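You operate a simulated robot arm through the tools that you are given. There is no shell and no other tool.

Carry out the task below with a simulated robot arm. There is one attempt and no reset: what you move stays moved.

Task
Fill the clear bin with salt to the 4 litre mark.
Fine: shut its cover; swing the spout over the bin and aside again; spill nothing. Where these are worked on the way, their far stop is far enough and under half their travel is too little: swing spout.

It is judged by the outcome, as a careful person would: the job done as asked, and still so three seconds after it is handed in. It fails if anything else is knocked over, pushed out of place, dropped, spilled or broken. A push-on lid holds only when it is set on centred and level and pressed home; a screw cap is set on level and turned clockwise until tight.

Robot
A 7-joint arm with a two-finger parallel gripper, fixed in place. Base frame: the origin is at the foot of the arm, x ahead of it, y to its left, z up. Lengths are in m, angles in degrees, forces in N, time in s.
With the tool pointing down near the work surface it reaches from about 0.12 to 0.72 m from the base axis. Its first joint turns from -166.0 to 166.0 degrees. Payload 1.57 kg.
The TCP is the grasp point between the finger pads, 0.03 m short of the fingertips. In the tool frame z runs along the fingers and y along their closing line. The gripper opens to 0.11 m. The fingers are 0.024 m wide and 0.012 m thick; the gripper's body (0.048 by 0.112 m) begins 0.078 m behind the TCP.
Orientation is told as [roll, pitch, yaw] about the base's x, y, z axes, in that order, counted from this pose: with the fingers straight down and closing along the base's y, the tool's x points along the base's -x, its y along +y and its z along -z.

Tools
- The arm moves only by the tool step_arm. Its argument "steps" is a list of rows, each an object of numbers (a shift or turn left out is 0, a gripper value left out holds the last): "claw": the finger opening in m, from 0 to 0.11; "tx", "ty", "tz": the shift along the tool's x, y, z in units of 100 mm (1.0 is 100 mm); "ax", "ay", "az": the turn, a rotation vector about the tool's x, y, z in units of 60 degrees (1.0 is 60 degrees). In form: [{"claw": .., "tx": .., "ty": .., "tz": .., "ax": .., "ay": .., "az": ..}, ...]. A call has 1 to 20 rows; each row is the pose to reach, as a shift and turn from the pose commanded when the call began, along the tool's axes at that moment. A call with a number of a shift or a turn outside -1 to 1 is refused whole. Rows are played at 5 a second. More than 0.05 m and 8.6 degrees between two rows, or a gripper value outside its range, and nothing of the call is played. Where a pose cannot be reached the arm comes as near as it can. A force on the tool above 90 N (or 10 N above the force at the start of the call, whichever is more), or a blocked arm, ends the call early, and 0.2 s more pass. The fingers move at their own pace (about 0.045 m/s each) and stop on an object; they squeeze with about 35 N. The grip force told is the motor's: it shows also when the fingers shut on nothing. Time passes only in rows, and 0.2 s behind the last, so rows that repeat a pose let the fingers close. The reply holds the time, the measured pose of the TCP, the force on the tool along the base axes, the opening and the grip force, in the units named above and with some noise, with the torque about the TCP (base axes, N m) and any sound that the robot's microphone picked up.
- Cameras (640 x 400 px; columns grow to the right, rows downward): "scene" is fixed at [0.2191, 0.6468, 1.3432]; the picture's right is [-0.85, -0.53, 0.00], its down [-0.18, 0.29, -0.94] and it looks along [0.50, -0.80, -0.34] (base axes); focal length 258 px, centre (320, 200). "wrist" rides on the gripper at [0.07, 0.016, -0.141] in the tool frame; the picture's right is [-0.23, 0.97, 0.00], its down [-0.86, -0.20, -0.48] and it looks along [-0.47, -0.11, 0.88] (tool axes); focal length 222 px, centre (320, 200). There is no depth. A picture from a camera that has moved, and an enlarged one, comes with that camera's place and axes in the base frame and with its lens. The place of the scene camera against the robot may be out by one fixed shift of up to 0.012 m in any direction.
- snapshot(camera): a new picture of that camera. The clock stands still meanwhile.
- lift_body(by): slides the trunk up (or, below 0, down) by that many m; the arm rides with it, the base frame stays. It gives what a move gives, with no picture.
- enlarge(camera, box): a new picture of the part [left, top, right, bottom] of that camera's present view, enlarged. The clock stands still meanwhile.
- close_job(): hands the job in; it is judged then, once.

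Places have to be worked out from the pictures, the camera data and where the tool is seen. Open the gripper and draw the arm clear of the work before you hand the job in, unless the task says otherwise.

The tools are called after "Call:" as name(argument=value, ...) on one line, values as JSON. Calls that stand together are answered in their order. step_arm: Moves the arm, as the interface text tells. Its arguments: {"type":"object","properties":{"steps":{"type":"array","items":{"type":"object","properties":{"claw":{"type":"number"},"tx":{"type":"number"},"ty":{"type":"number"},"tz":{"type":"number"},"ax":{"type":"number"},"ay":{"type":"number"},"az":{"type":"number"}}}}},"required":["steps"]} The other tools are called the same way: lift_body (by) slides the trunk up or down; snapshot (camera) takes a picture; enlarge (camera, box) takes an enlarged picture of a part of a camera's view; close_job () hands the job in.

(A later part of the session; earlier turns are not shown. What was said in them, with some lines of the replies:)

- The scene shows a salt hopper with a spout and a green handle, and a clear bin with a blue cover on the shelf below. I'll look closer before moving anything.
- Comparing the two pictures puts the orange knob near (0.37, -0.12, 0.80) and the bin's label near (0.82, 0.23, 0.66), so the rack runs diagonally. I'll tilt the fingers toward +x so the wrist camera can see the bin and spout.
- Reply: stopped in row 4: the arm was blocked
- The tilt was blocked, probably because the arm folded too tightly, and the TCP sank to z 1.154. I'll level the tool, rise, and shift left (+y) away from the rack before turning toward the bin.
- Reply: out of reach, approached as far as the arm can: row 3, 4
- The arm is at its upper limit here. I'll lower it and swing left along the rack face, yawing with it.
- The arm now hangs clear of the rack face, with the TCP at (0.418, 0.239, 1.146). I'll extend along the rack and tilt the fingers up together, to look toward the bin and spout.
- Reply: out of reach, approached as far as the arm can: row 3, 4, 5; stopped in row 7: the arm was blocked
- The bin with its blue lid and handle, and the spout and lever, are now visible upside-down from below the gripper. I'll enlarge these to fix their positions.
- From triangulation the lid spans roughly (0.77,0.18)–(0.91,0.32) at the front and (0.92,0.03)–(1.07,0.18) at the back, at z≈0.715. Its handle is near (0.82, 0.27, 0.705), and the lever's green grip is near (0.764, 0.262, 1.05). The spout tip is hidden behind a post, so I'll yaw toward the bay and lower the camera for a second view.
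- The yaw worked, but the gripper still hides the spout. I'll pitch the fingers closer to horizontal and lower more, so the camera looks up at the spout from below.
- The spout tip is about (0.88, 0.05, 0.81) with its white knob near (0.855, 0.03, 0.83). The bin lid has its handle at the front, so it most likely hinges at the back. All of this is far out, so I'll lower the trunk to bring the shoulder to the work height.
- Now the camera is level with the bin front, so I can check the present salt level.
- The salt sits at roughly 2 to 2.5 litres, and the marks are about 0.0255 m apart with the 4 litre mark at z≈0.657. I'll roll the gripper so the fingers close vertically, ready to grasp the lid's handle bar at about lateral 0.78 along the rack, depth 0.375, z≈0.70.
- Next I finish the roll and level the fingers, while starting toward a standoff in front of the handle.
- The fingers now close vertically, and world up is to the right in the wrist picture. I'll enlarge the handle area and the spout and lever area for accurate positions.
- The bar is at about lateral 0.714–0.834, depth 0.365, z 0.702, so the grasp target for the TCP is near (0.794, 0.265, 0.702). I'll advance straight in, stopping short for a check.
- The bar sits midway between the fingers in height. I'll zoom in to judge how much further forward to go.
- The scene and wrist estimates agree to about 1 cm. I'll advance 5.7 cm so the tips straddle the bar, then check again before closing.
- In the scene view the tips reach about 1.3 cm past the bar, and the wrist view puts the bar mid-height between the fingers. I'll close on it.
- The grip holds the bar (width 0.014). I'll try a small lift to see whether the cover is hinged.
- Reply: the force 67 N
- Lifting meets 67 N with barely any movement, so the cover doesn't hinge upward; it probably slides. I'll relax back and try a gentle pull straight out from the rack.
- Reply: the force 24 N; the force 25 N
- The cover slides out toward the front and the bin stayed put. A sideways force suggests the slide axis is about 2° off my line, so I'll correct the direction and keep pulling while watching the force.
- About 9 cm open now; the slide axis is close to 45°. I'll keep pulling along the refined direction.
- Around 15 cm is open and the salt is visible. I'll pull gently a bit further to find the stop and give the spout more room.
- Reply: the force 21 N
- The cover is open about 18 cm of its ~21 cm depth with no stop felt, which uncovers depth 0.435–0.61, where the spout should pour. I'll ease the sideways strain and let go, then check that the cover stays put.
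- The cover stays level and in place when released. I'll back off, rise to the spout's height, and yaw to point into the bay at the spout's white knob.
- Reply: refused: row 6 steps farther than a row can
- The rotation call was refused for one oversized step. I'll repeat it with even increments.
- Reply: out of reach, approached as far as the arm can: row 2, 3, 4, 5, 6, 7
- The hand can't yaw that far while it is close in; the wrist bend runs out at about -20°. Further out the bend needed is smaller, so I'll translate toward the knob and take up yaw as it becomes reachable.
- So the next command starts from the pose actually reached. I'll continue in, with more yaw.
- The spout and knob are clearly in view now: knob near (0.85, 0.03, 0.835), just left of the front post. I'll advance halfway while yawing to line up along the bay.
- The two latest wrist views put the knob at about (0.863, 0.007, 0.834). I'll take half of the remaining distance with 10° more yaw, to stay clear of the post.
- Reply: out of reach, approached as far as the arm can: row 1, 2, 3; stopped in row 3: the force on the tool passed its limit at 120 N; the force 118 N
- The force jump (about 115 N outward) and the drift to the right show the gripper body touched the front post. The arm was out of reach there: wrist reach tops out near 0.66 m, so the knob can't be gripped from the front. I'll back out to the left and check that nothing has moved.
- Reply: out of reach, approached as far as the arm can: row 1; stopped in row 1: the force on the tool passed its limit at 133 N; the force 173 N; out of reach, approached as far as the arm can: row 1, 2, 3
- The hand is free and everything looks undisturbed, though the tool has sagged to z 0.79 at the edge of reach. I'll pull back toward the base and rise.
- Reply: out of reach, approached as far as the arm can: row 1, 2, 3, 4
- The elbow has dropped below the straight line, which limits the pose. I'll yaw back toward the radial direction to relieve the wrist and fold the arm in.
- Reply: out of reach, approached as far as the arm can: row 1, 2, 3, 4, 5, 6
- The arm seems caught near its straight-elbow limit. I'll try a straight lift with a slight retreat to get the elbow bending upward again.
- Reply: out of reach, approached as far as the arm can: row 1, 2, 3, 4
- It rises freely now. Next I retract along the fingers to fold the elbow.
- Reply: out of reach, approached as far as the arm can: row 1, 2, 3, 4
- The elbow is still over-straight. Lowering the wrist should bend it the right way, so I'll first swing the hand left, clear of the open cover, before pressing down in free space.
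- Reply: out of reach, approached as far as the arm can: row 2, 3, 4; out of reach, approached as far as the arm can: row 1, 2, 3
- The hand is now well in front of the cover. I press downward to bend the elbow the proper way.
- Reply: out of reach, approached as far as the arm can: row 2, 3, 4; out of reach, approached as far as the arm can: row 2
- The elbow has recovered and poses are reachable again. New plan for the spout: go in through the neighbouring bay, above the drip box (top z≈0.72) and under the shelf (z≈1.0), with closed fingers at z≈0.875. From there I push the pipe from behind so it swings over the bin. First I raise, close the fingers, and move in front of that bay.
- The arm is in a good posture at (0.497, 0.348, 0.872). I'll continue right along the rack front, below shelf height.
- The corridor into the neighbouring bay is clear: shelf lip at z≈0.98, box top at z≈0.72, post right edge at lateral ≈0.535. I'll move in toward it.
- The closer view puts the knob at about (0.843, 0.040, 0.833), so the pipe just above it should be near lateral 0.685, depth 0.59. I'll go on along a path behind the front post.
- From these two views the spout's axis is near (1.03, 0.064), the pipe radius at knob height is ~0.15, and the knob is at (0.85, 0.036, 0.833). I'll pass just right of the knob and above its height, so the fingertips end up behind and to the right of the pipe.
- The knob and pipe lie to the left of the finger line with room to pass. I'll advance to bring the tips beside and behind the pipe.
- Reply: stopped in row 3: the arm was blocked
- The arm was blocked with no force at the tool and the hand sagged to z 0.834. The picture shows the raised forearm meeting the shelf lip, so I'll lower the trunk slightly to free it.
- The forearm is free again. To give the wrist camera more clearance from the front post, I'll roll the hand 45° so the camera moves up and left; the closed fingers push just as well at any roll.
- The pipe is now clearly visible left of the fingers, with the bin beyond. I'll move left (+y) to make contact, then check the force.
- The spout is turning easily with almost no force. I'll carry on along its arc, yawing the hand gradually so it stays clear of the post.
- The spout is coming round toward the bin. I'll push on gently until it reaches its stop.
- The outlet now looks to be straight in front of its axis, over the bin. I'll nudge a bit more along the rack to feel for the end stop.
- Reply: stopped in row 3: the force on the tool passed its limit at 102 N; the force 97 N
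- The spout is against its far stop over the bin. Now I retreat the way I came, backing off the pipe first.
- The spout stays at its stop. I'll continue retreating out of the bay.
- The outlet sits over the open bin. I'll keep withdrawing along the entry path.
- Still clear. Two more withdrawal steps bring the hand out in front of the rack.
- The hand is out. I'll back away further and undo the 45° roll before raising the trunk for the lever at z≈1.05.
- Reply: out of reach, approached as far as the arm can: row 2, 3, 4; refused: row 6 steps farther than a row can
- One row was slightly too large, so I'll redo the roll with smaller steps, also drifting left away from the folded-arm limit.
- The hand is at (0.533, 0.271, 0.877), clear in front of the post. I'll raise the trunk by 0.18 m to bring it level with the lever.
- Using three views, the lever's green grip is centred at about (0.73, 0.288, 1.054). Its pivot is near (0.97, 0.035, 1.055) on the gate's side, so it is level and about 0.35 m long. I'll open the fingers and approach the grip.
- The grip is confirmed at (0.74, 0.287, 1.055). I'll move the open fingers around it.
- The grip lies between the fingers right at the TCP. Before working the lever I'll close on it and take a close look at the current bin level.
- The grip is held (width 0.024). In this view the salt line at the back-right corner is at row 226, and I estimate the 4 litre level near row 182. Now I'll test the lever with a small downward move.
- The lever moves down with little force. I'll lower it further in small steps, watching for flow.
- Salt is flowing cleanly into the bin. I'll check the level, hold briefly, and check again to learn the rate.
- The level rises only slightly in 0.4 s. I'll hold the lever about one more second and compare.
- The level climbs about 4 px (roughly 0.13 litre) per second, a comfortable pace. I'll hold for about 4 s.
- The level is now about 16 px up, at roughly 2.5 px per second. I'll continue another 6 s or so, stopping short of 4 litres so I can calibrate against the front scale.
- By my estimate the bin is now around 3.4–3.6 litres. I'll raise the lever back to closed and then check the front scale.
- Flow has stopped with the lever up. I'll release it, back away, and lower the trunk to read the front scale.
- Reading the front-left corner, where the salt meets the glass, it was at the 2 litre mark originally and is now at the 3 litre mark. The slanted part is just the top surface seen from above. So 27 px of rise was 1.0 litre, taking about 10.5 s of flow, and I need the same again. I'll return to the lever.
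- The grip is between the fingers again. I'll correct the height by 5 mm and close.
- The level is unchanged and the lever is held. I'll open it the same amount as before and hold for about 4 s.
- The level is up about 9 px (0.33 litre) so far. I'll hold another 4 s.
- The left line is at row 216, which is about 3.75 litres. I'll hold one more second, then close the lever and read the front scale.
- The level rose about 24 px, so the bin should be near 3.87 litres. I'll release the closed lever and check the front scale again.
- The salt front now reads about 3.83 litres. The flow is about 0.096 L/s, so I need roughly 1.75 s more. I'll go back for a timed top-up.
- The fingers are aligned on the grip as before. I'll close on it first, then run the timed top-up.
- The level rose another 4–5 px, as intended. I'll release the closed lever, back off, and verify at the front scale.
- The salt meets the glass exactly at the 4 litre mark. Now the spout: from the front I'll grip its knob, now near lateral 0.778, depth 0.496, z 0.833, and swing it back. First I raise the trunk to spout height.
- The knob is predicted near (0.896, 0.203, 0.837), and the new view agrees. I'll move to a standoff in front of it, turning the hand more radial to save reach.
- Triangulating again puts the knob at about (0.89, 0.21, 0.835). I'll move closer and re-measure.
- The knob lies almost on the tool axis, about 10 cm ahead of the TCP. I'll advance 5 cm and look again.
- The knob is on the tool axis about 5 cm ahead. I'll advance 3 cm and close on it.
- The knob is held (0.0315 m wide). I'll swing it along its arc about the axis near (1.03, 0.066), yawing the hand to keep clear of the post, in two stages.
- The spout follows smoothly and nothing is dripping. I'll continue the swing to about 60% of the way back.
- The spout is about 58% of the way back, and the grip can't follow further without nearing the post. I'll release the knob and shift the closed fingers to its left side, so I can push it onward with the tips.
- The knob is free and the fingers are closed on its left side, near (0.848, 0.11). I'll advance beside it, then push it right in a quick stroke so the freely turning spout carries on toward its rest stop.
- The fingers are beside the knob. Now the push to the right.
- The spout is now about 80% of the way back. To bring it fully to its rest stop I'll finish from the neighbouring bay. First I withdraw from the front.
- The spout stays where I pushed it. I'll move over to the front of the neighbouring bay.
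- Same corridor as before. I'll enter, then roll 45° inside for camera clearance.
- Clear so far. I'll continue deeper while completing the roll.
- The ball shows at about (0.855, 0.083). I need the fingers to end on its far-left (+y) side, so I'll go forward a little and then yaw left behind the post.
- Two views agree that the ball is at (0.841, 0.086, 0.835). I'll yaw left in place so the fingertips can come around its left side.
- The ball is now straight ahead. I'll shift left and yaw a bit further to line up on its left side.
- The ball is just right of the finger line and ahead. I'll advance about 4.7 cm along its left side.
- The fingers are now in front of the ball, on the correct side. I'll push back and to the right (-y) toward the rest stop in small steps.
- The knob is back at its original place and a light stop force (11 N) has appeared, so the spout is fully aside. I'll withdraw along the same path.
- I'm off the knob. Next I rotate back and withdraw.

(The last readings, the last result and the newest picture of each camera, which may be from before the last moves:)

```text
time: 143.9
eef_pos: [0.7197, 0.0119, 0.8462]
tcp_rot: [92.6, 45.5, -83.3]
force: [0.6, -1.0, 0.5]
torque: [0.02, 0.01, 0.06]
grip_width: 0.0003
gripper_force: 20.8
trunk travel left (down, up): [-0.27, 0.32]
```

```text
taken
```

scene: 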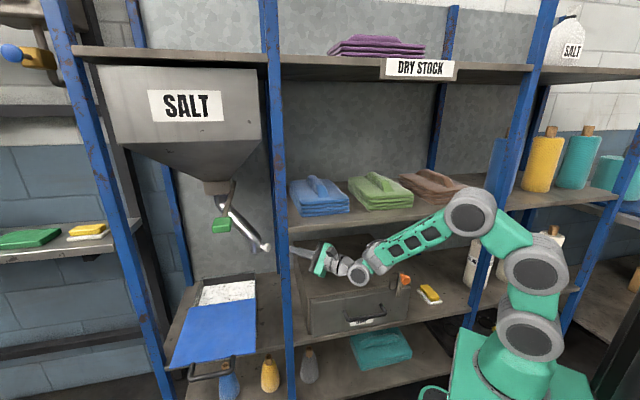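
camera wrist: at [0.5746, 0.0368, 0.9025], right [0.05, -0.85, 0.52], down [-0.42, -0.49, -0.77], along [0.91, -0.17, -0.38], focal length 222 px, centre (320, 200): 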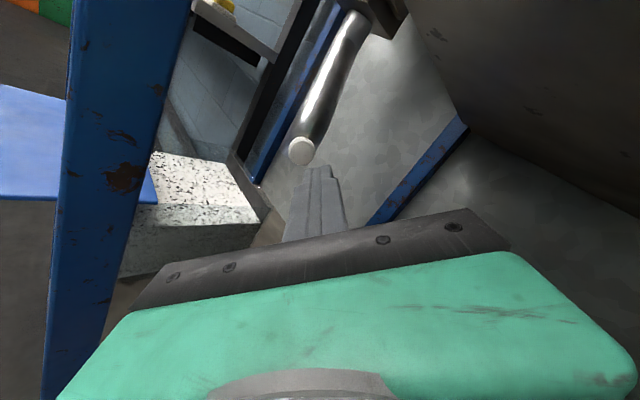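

The spout sits at its original rest position. I'll keep withdrawing.

Call:
step_arm(steps=[{"tx": 0.11, "ty": -0.053, "tz": -0.26, "ax": -0.06, "ay": -0.058}, {"tx": 0.22, "ty": -0.106, "tz": -0.52, "ax": -0.12, "ay": -0.117}, {"tx": 0.329, "ty": -0.159, "tz": -0.774, "ax": -0.178, "ay": -0.175, "az": -0.007}])

Call:
step_arm(steps=[{"tx": 0.08, "ty": -0.06, "tz": -0.29, "ax": -0.03, "ay": -0.03}, {"tx": 0.16, "ty": -0.12, "tz": -0.58, "ax": -0.06, "ay": -0.06}, {"tx": 0.243, "ty": -0.182, "tz": -0.867, "ax": -0.095, "ay": -0.093, "az": -0.004}])

Call:
snapshot(camera="scene")

```text
time: 144.7
eef_pos: [0.6393, 0.0412, 0.8558]
tcp_rot: [92.5, 45.6, -98.5]
force: [-0.2, -0.2, -0.6]
torque: [0.02, -0.04, 0.03]
grip_width: 0.0
gripper_force: 21.3
trunk travel left (down, up): [-0.27, 0.32]
```

```text
time: 145.5
eef_pos: [0.5655, 0.0839, 0.8678]
tcp_rot: [92.0, 45.3, -106.8]
force: [0.2, -0.6, 0.0]
torque: [0.0, -0.01, -0.02]
grip_width: 0.0
gripper_force: 21.5
out of reach, approached as far as the arm can: row 3
trunk travel left (down, up): [-0.27, 0.32]
```

```text
taken
```

scene: 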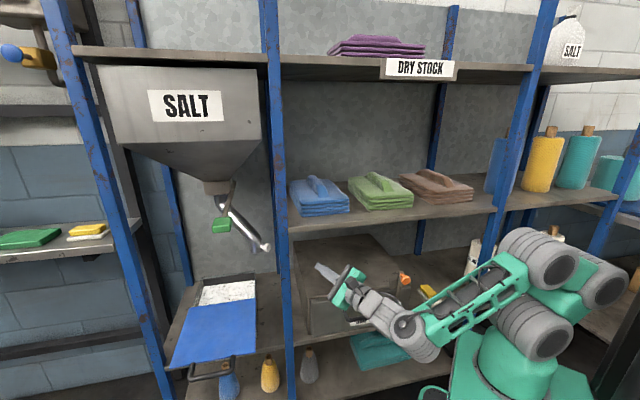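

Out of the bay. I'll shift left and unroll the hand on the way to the cover's handle.

Call:
step_arm(steps=[{"tx": 0.144, "ty": -0.166, "tz": -0.144}, {"tx": 0.288, "ty": -0.333, "tz": -0.288}, {"tx": 0.43, "ty": -0.5, "tz": -0.43, "az": -0.12}, {"tx": 0.575, "ty": -0.666, "tz": -0.577, "az": -0.25}, {"tx": 0.65, "ty": -0.74, "tz": -0.577, "az": -0.38}])

Call:
step_arm(steps=[{"tx": 0.3, "ty": -0.12, "az": -0.13}, {"tx": 0.6, "ty": -0.24, "az": -0.26}, {"tx": 0.9, "ty": -0.36, "az": -0.38}])

Call:
snapshot(camera="scene")

```text
time: 146.7
eef_pos: [0.5413, 0.1931, 0.8621]
tcp_rot: [91.9, 22.6, -107.6]
force: [0.0, 0.4, -0.6]
torque: [0.01, -0.01, 0.04]
grip_width: 0.0
gripper_force: 21.7
out of reach, approached as far as the arm can: row 1, 2
trunk travel left (down, up): [-0.27, 0.32]
```

```text
time: 147.5
eef_pos: [0.5712, 0.2881, 0.8621]
tcp_rot: [91.6, -0.2, -108.3]
force: [0.8, 0.2, 0.5]
torque: [0.05, 0.03, 0.01]
grip_width: 0.0002
gripper_force: 21.5
trunk travel left (down, up): [-0.27, 0.32]
```

```text
taken
```

scene: 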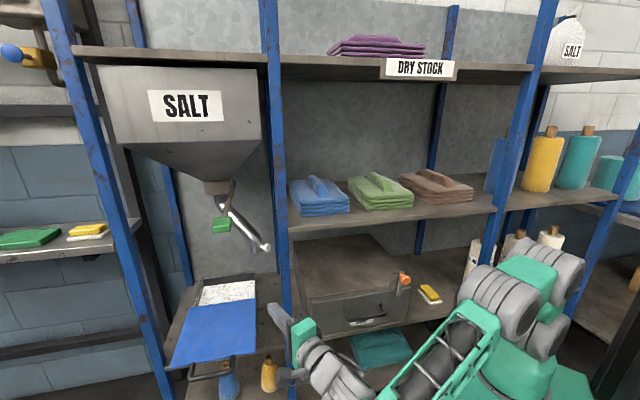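

The salt is at the mark, the lever is closed and the spout is aside. Now the cover: I'll move in front of its handle, open the fingers, and lower to z≈0.702.

Call:
step_arm(steps=[{"tx": 0.31, "tz": -0.11, "ay": 0.067, "claw": 0.07}, {"tx": 0.63, "tz": -0.22, "ay": 0.133}, {"tx": 0.98, "tz": -0.32, "ay": 0.205}])

Call:
step_arm(steps=[{"ty": -0.25}, {"ty": -0.5}, {"ty": -0.75}, {"ty": -1.0}])

Call:
snapshot(camera="wrist")

Call:
snapshot(camera="scene")

```text
time: 148.3
eef_pos: [0.5711, 0.3888, 0.8622]
tcp_rot: [91.7, -0.3, -95.7]
force: [-0.4, 0.0, 0.4]
torque: [0.01, 0.0, 0.02]
grip_width: 0.068
gripper_force: 0.0
trunk travel left (down, up): [-0.27, 0.32]
```

```text
time: 149.3
eef_pos: [0.5748, 0.3908, 0.7655]
tcp_rot: [91.8, -0.3, -95.9]
force: [-0.4, -0.3, -0.1]
torque: [0.02, 0.0, 0.0]
grip_width: 0.07
gripper_force: 0.1
trunk travel left (down, up): [-0.27, 0.32]
```

```text
taken
camera wrist: at [0.4409, 0.473, 0.7751], right [-0.05, -0.22, 0.97], down [-0.56, -0.8, -0.21], along [0.83, -0.55, -0.08], focal length 222 px, centre (320, 200)
```

wrist: 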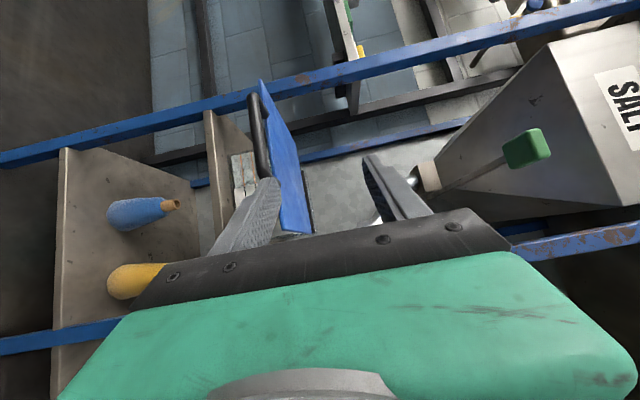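

```text
taken
```

scene: 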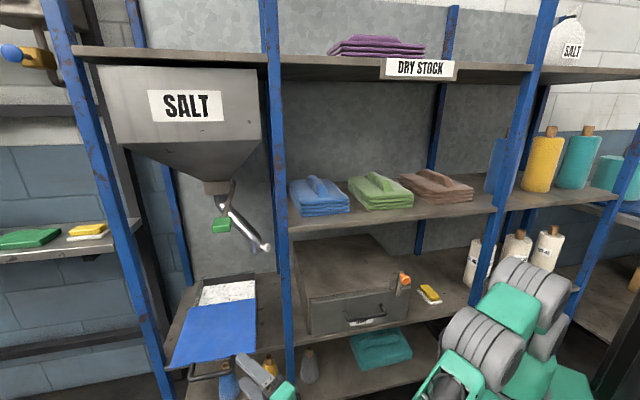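

The handle bar is ahead. I'll finish lowering to its height and approach to the same grasp pose as before.

Call:
step_arm(steps=[{"ty": -0.21, "ax": 0.015}, {"ty": -0.42, "ax": 0.03}, {"ty": -0.63, "ax": 0.03}])

Call:
step_arm(steps=[{"tx": 0.03, "tz": 0.25}, {"tx": 0.07, "tz": 0.5}])

Call:
snapshot(camera="wrist")

Call:
enlarge(camera="scene", box=[160, 280, 320, 400])

```text
time: 150.1
eef_pos: [0.576, 0.3906, 0.7007]
tcp_rot: [89.9, -0.4, -95.9]
force: [-0.9, 0.1, 0.6]
torque: [0.01, -0.02, 0.03]
grip_width: 0.0701
gripper_force: 0.1
trunk travel left (down, up): [-0.27, 0.32]
```

```text
time: 150.7
eef_pos: [0.6274, 0.3928, 0.7009]
tcp_rot: [89.9, -0.4, -95.8]
force: [-0.5, -0.6, 0.4]
torque: [0.03, -0.01, -0.02]
grip_width: 0.0701
gripper_force: 0.2
trunk travel left (down, up): [-0.27, 0.32]
```

```text
taken
camera wrist: at [0.4943, 0.4753, 0.7162], right [-0.02, -0.22, 0.98], down [-0.56, -0.8, -0.19], along [0.83, -0.55, -0.11], focal length 222 px, centre (320, 200)
```

wrist: 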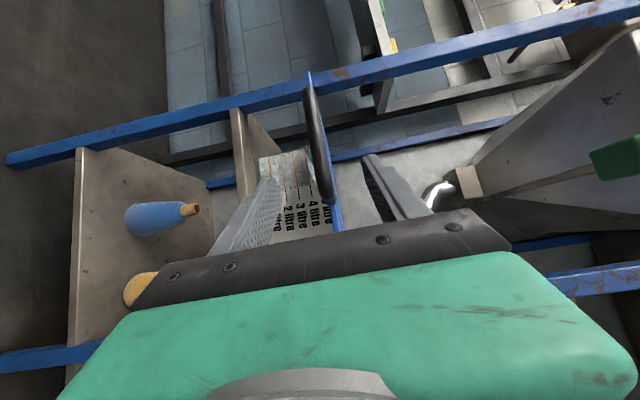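

```text
3.33 times, centred on (240, 340) of scene
camera zoom: at [0.2191, 0.6468, 1.3432], right [-0.85, -0.53, 0.0], down [-0.18, 0.29, -0.94], along [0.5, -0.8, -0.34], focal length 859 px, centre (587, -267)
```

zoom: 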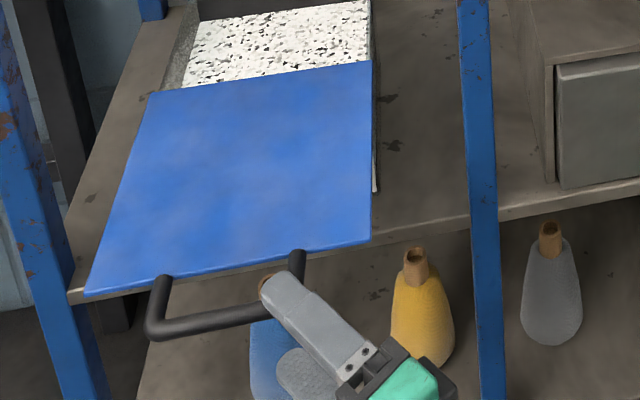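

Aligned. I'll advance the last 4 cm and grip the bar.

Call:
step_arm(steps=[{"tx": 0.02, "ty": 0.01, "tz": 0.2}, {"tx": 0.035, "ty": 0.01, "tz": 0.415}, {"tx": 0.035, "ty": 0.01, "tz": 0.415, "claw": 0.0}, {"tx": 0.035, "ty": 0.01, "tz": 0.415, "claw": 0.0}, {"tx": 0.035, "ty": 0.01, "tz": 0.415, "claw": 0.0}, {"tx": 0.035, "ty": 0.01, "tz": 0.415, "claw": 0.0}, {"tx": 0.035, "ty": 0.01, "tz": 0.415, "claw": 0.0}])

Call:
enlarge(camera="scene", box=[160, 280, 320, 400])

```text
time: 152.3
eef_pos: [0.6684, 0.392, 0.7023]
tcp_rot: [90.1, -0.2, -96.0]
force: [1.6, 0.8, 5.9]
torque: [0.17, -0.21, -0.38]
grip_width: 0.0137
gripper_force: 29.1
trunk travel left (down, up): [-0.27, 0.32]
```

```text
3.33 times, centred on (240, 340) of scene
camera zoom: at [0.2191, 0.6468, 1.3432], right [-0.85, -0.53, 0.0], down [-0.18, 0.29, -0.94], along [0.5, -0.8, -0.34], focal length 859 px, centre (587, -267)
```

zoom: 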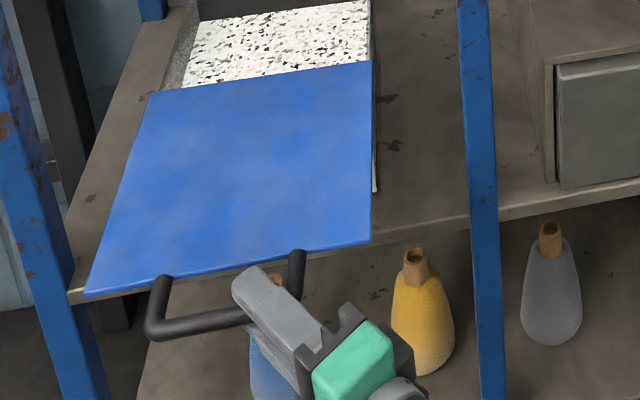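

The bar is gripped. I'll slide the cover back along its track, half the distance first, watching the side force.

Call:
step_arm(steps=[{"tx": -0.112, "tz": 0.14}, {"tx": -0.223, "tz": 0.28}, {"tx": -0.335, "tz": 0.42}, {"tx": -0.447, "tz": 0.56}, {"tx": -0.559, "tz": 0.7}])

Call:
enlarge(camera="scene", box=[160, 240, 300, 370])

```text
time: 153.5
eef_pos: [0.7334, 0.3263, 0.7022]
tcp_rot: [90.1, -0.4, -96.0]
force: [-11.6, -12.5, 14.1]
torque: [0.26, -0.25, -0.03]
grip_width: 0.0137
gripper_force: 30.4
trunk travel left (down, up): [-0.27, 0.32]
```

```text
3.08 times, centred on (230, 305) of scene
camera zoom: at [0.2191, 0.6468, 1.3432], right [-0.85, -0.53, 0.0], down [-0.18, 0.29, -0.94], along [0.5, -0.8, -0.34], focal length 793 px, centre (597, -123)
```

zoom: 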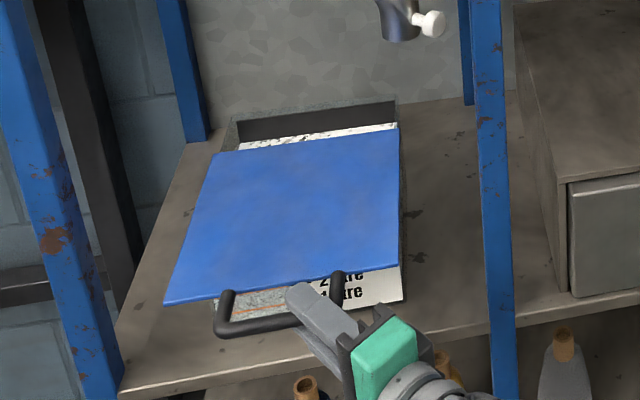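

It slides well, with a small side load. I'll correct by about 1.5 mm and slide the rest of the way, ending just past the original closed position to seat it.

Call:
step_arm(steps=[{"tx": -0.12, "ty": 0.01, "tz": 0.12}, {"tx": -0.23, "ty": 0.01, "tz": 0.255}, {"tx": -0.34, "ty": 0.01, "tz": 0.39}, {"tx": -0.45, "ty": 0.01, "tz": 0.53}, {"tx": -0.553, "ty": 0.01, "tz": 0.672}])

Call:
enlarge(camera="scene", box=[160, 240, 300, 370])

```text
time: 154.7
eef_pos: [0.7931, 0.2672, 0.7031]
tcp_rot: [90.0, -0.4, -96.0]
force: [5.2, 4.9, 7.3]
torque: [0.33, -0.3, 0.53]
grip_width: 0.0138
gripper_force: 30.0
trunk travel left (down, up): [-0.27, 0.32]
```

```text
3.08 times, centred on (230, 305) of scene
camera zoom: at [0.2191, 0.6468, 1.3432], right [-0.85, -0.53, 0.0], down [-0.18, 0.29, -0.94], along [0.5, -0.8, -0.34], focal length 793 px, centre (597, -123)
```

zoom: 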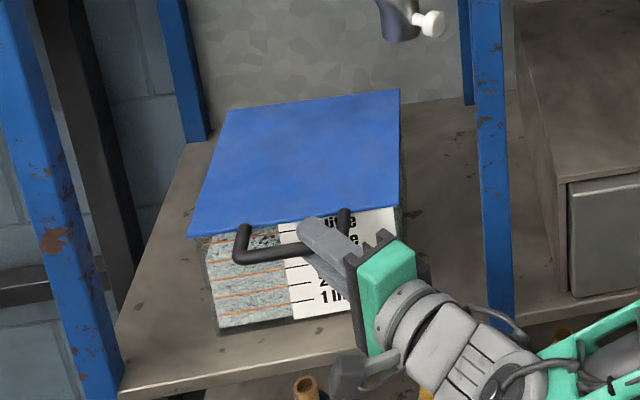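

It is nearly home, perhaps 2 mm short of the original outline. I'll press a few millimetres more, watching the force so as not to shift the bin.

Call:
step_arm(steps=[{"tx": -0.012, "tz": 0.016}, {"tx": -0.025, "tz": 0.031}])

Call:
enlarge(camera="scene", box=[160, 240, 300, 370])

```text
time: 155.3
eef_pos: [0.7964, 0.2635, 0.7026]
tcp_rot: [89.9, -0.5, -95.9]
force: [6.7, 6.7, 6.1]
torque: [0.27, -0.32, 0.22]
grip_width: 0.0135
gripper_force: 30.3
trunk travel left (down, up): [-0.27, 0.32]
```

```text
3.08 times, centred on (230, 305) of scene
camera zoom: at [0.2191, 0.6468, 1.3432], right [-0.85, -0.53, 0.0], down [-0.18, 0.29, -0.94], along [0.5, -0.8, -0.34], focal length 793 px, centre (597, -123)
```

zoom: 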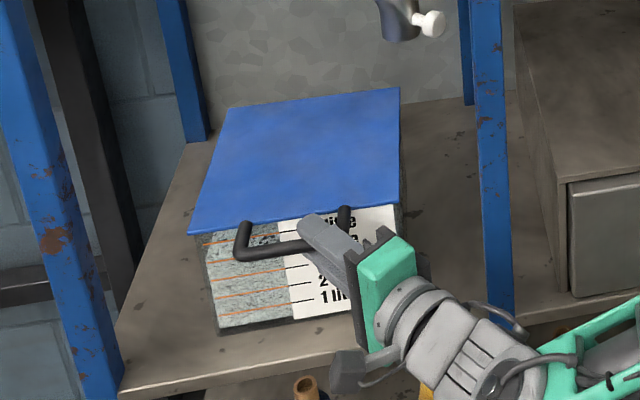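

The cover now matches its original outline. I'll make one more tiny push to feel whether it is against the stop.

Call:
step_arm(steps=[{"tx": -0.012, "tz": 0.016}, {"tx": -0.022, "tz": 0.028}])

Call:
enlarge(camera="scene", box=[160, 240, 300, 370])

```text
time: 155.9
eef_pos: [0.796, 0.2624, 0.7031]
tcp_rot: [89.8, -0.5, -95.7]
force: [-12.3, 12.2, 6.8]
torque: [0.31, -0.33, -0.53]
grip_width: 0.0139
gripper_force: 29.8
trunk travel left (down, up): [-0.27, 0.32]
```

```text
3.08 times, centred on (230, 305) of scene
camera zoom: at [0.2191, 0.6468, 1.3432], right [-0.85, -0.53, 0.0], down [-0.18, 0.29, -0.94], along [0.5, -0.8, -0.34], focal length 793 px, centre (597, -123)
```

zoom: 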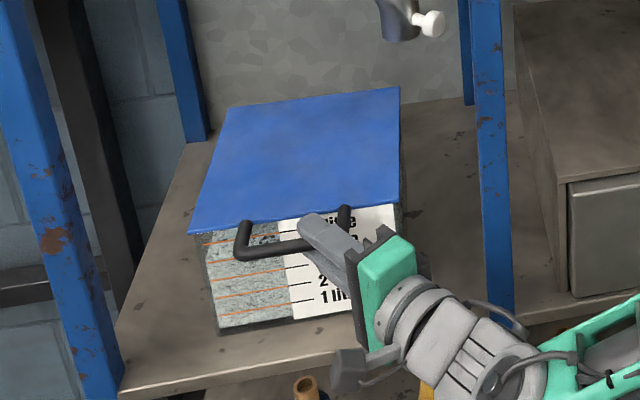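

A 17 N resistance straight along the track shows the cover is fully home, and the bin hasn't moved. I'll relax, release, and back away.

Call:
step_arm(steps=[{"tx": 0.015, "tz": -0.02, "claw": 0.0}, {"tx": 0.015, "tz": -0.02, "claw": 0.03}, {"tx": 0.015, "tz": -0.02, "claw": 0.06}, {"tx": 0.015, "tz": -0.02, "claw": 0.08}, {"tx": 0.02, "tz": -0.02, "claw": 0.08}, {"tx": 0.02, "tz": -0.3}, {"tx": 0.02, "tz": -0.65}, {"tx": 0.02, "tz": -1.0}])

Call:
step_arm(steps=[{"tz": -0.33}, {"tz": -0.66}, {"tz": -1.0}])

Call:
snapshot(camera="scene")

Call:
snapshot(camera="wrist")

```text
time: 157.7
eef_pos: [0.7006, 0.2726, 0.7022]
tcp_rot: [89.9, -0.5, -95.9]
force: [0.7, -0.5, -0.4]
torque: [0.01, -0.03, -0.01]
grip_width: 0.0804
gripper_force: 0.1
trunk travel left (down, up): [-0.27, 0.32]
```

```text
time: 158.5
eef_pos: [0.5991, 0.2828, 0.7051]
tcp_rot: [89.9, -0.4, -95.9]
force: [0.1, 0.4, 0.8]
torque: [-0.02, -0.01, 0.0]
grip_width: 0.0799
gripper_force: 0.1
trunk travel left (down, up): [-0.27, 0.32]
```

```text
taken
```

scene: 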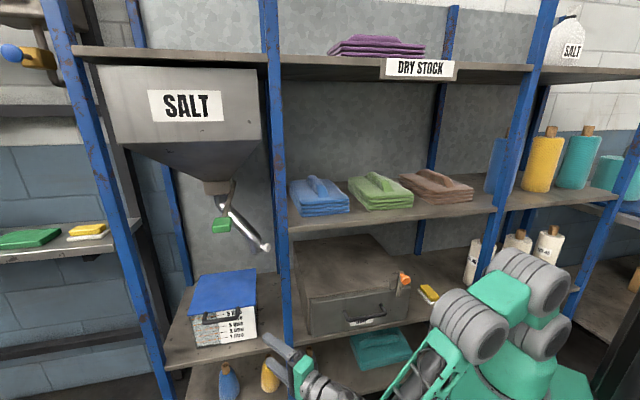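

```text
taken
camera wrist: at [0.4671, 0.3667, 0.7193], right [-0.02, -0.22, 0.98], down [-0.56, -0.8, -0.19], along [0.83, -0.55, -0.11], focal length 222 px, centre (320, 200)
```

wrist: 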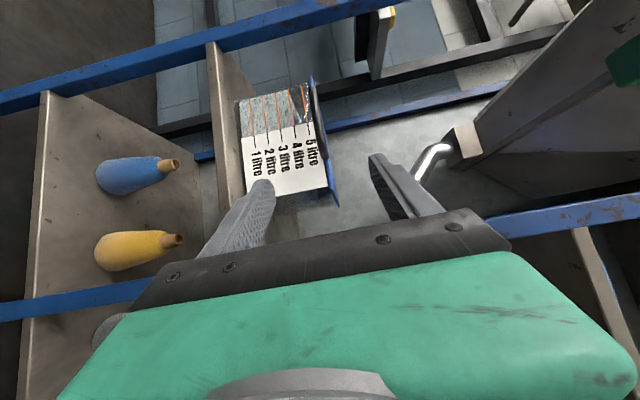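

Everything matches the starting scene, apart from the salt now at the mark. I'll take a last close look at the level, cover and lever, and check for spills.

Call:
enlarge(camera="wrist", box=[225, 70, 345, 210])

Call:
enlarge(camera="scene", box=[150, 170, 290, 360])

Call:
step_arm(steps=[{"tz": -0.3}, {"tz": -0.6}, {"tz": -0.9}])

```text
2.86 times, centred on (285, 140) of wrist
camera zoom: at [0.4671, 0.3667, 0.7193], right [-0.02, -0.22, 0.98], down [-0.56, -0.8, -0.19], along [0.83, -0.55, -0.11], focal length 635 px, centre (420, 371)
```

zoom: 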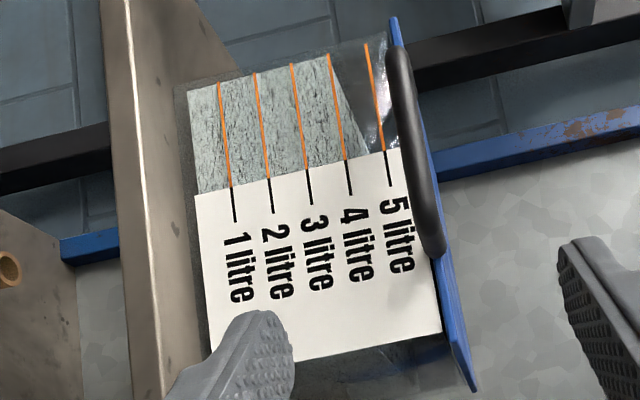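

```text
2.11 times, centred on (220, 265) of scene
camera zoom: at [0.2191, 0.6468, 1.3432], right [-0.85, -0.53, 0.0], down [-0.18, 0.29, -0.94], along [0.5, -0.8, -0.34], focal length 542 px, centre (530, 63)
```

zoom: 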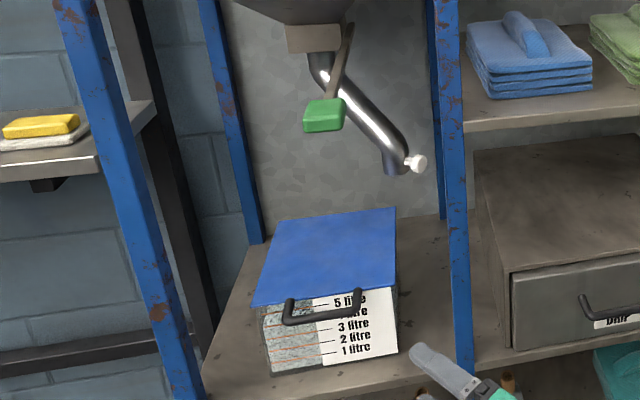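

```text
time: 159.3
eef_pos: [0.5122, 0.2917, 0.7036]
tcp_rot: [89.9, -0.4, -95.8]
force: [-0.4, 0.0, 0.1]
torque: [-0.01, 0.01, 0.02]
grip_width: 0.0801
gripper_force: 0.0
trunk travel left (down, up): [-0.27, 0.32]
```

The salt meets the 4 litre mark, and the cover is shut against its stop. The lever is up with no flow, the spout is back at its rest stop, and I see no spilled salt. The gripper is open and the arm is clear, so I'm handing the job in.

Call:
close_job()

```text
The job is handed in.
```

The clear bin is filled with salt to the 4 litre mark, and I've handed the job in. I don't have the judge's verdict.

- **Level:** the salt started at about 2 litres. I filled it in three pours, checking the front scale between them. In the last close-up it meets the glass at the 4 litre mark.
- **Cover:** it slides rather than lifts. It is shut against its stop, and the bin did not move.
- **Spout:** I swung it over the bin to its far stop, then back to its original resting place.
- **Spills:** I saw none in any picture, and no flow once the lever was back up.

**Contact with the rack:** early on, the gripper pressed hard against the front post while I was trying to reach the spout knob from the front. Force readings reached about 170 N. Later the arm was blocked once, apparently by the forearm meeting a shelf edge. Nothing looked moved or damaged in the pictures afterwards.

The gripper is open and the arm is clear of the rack.
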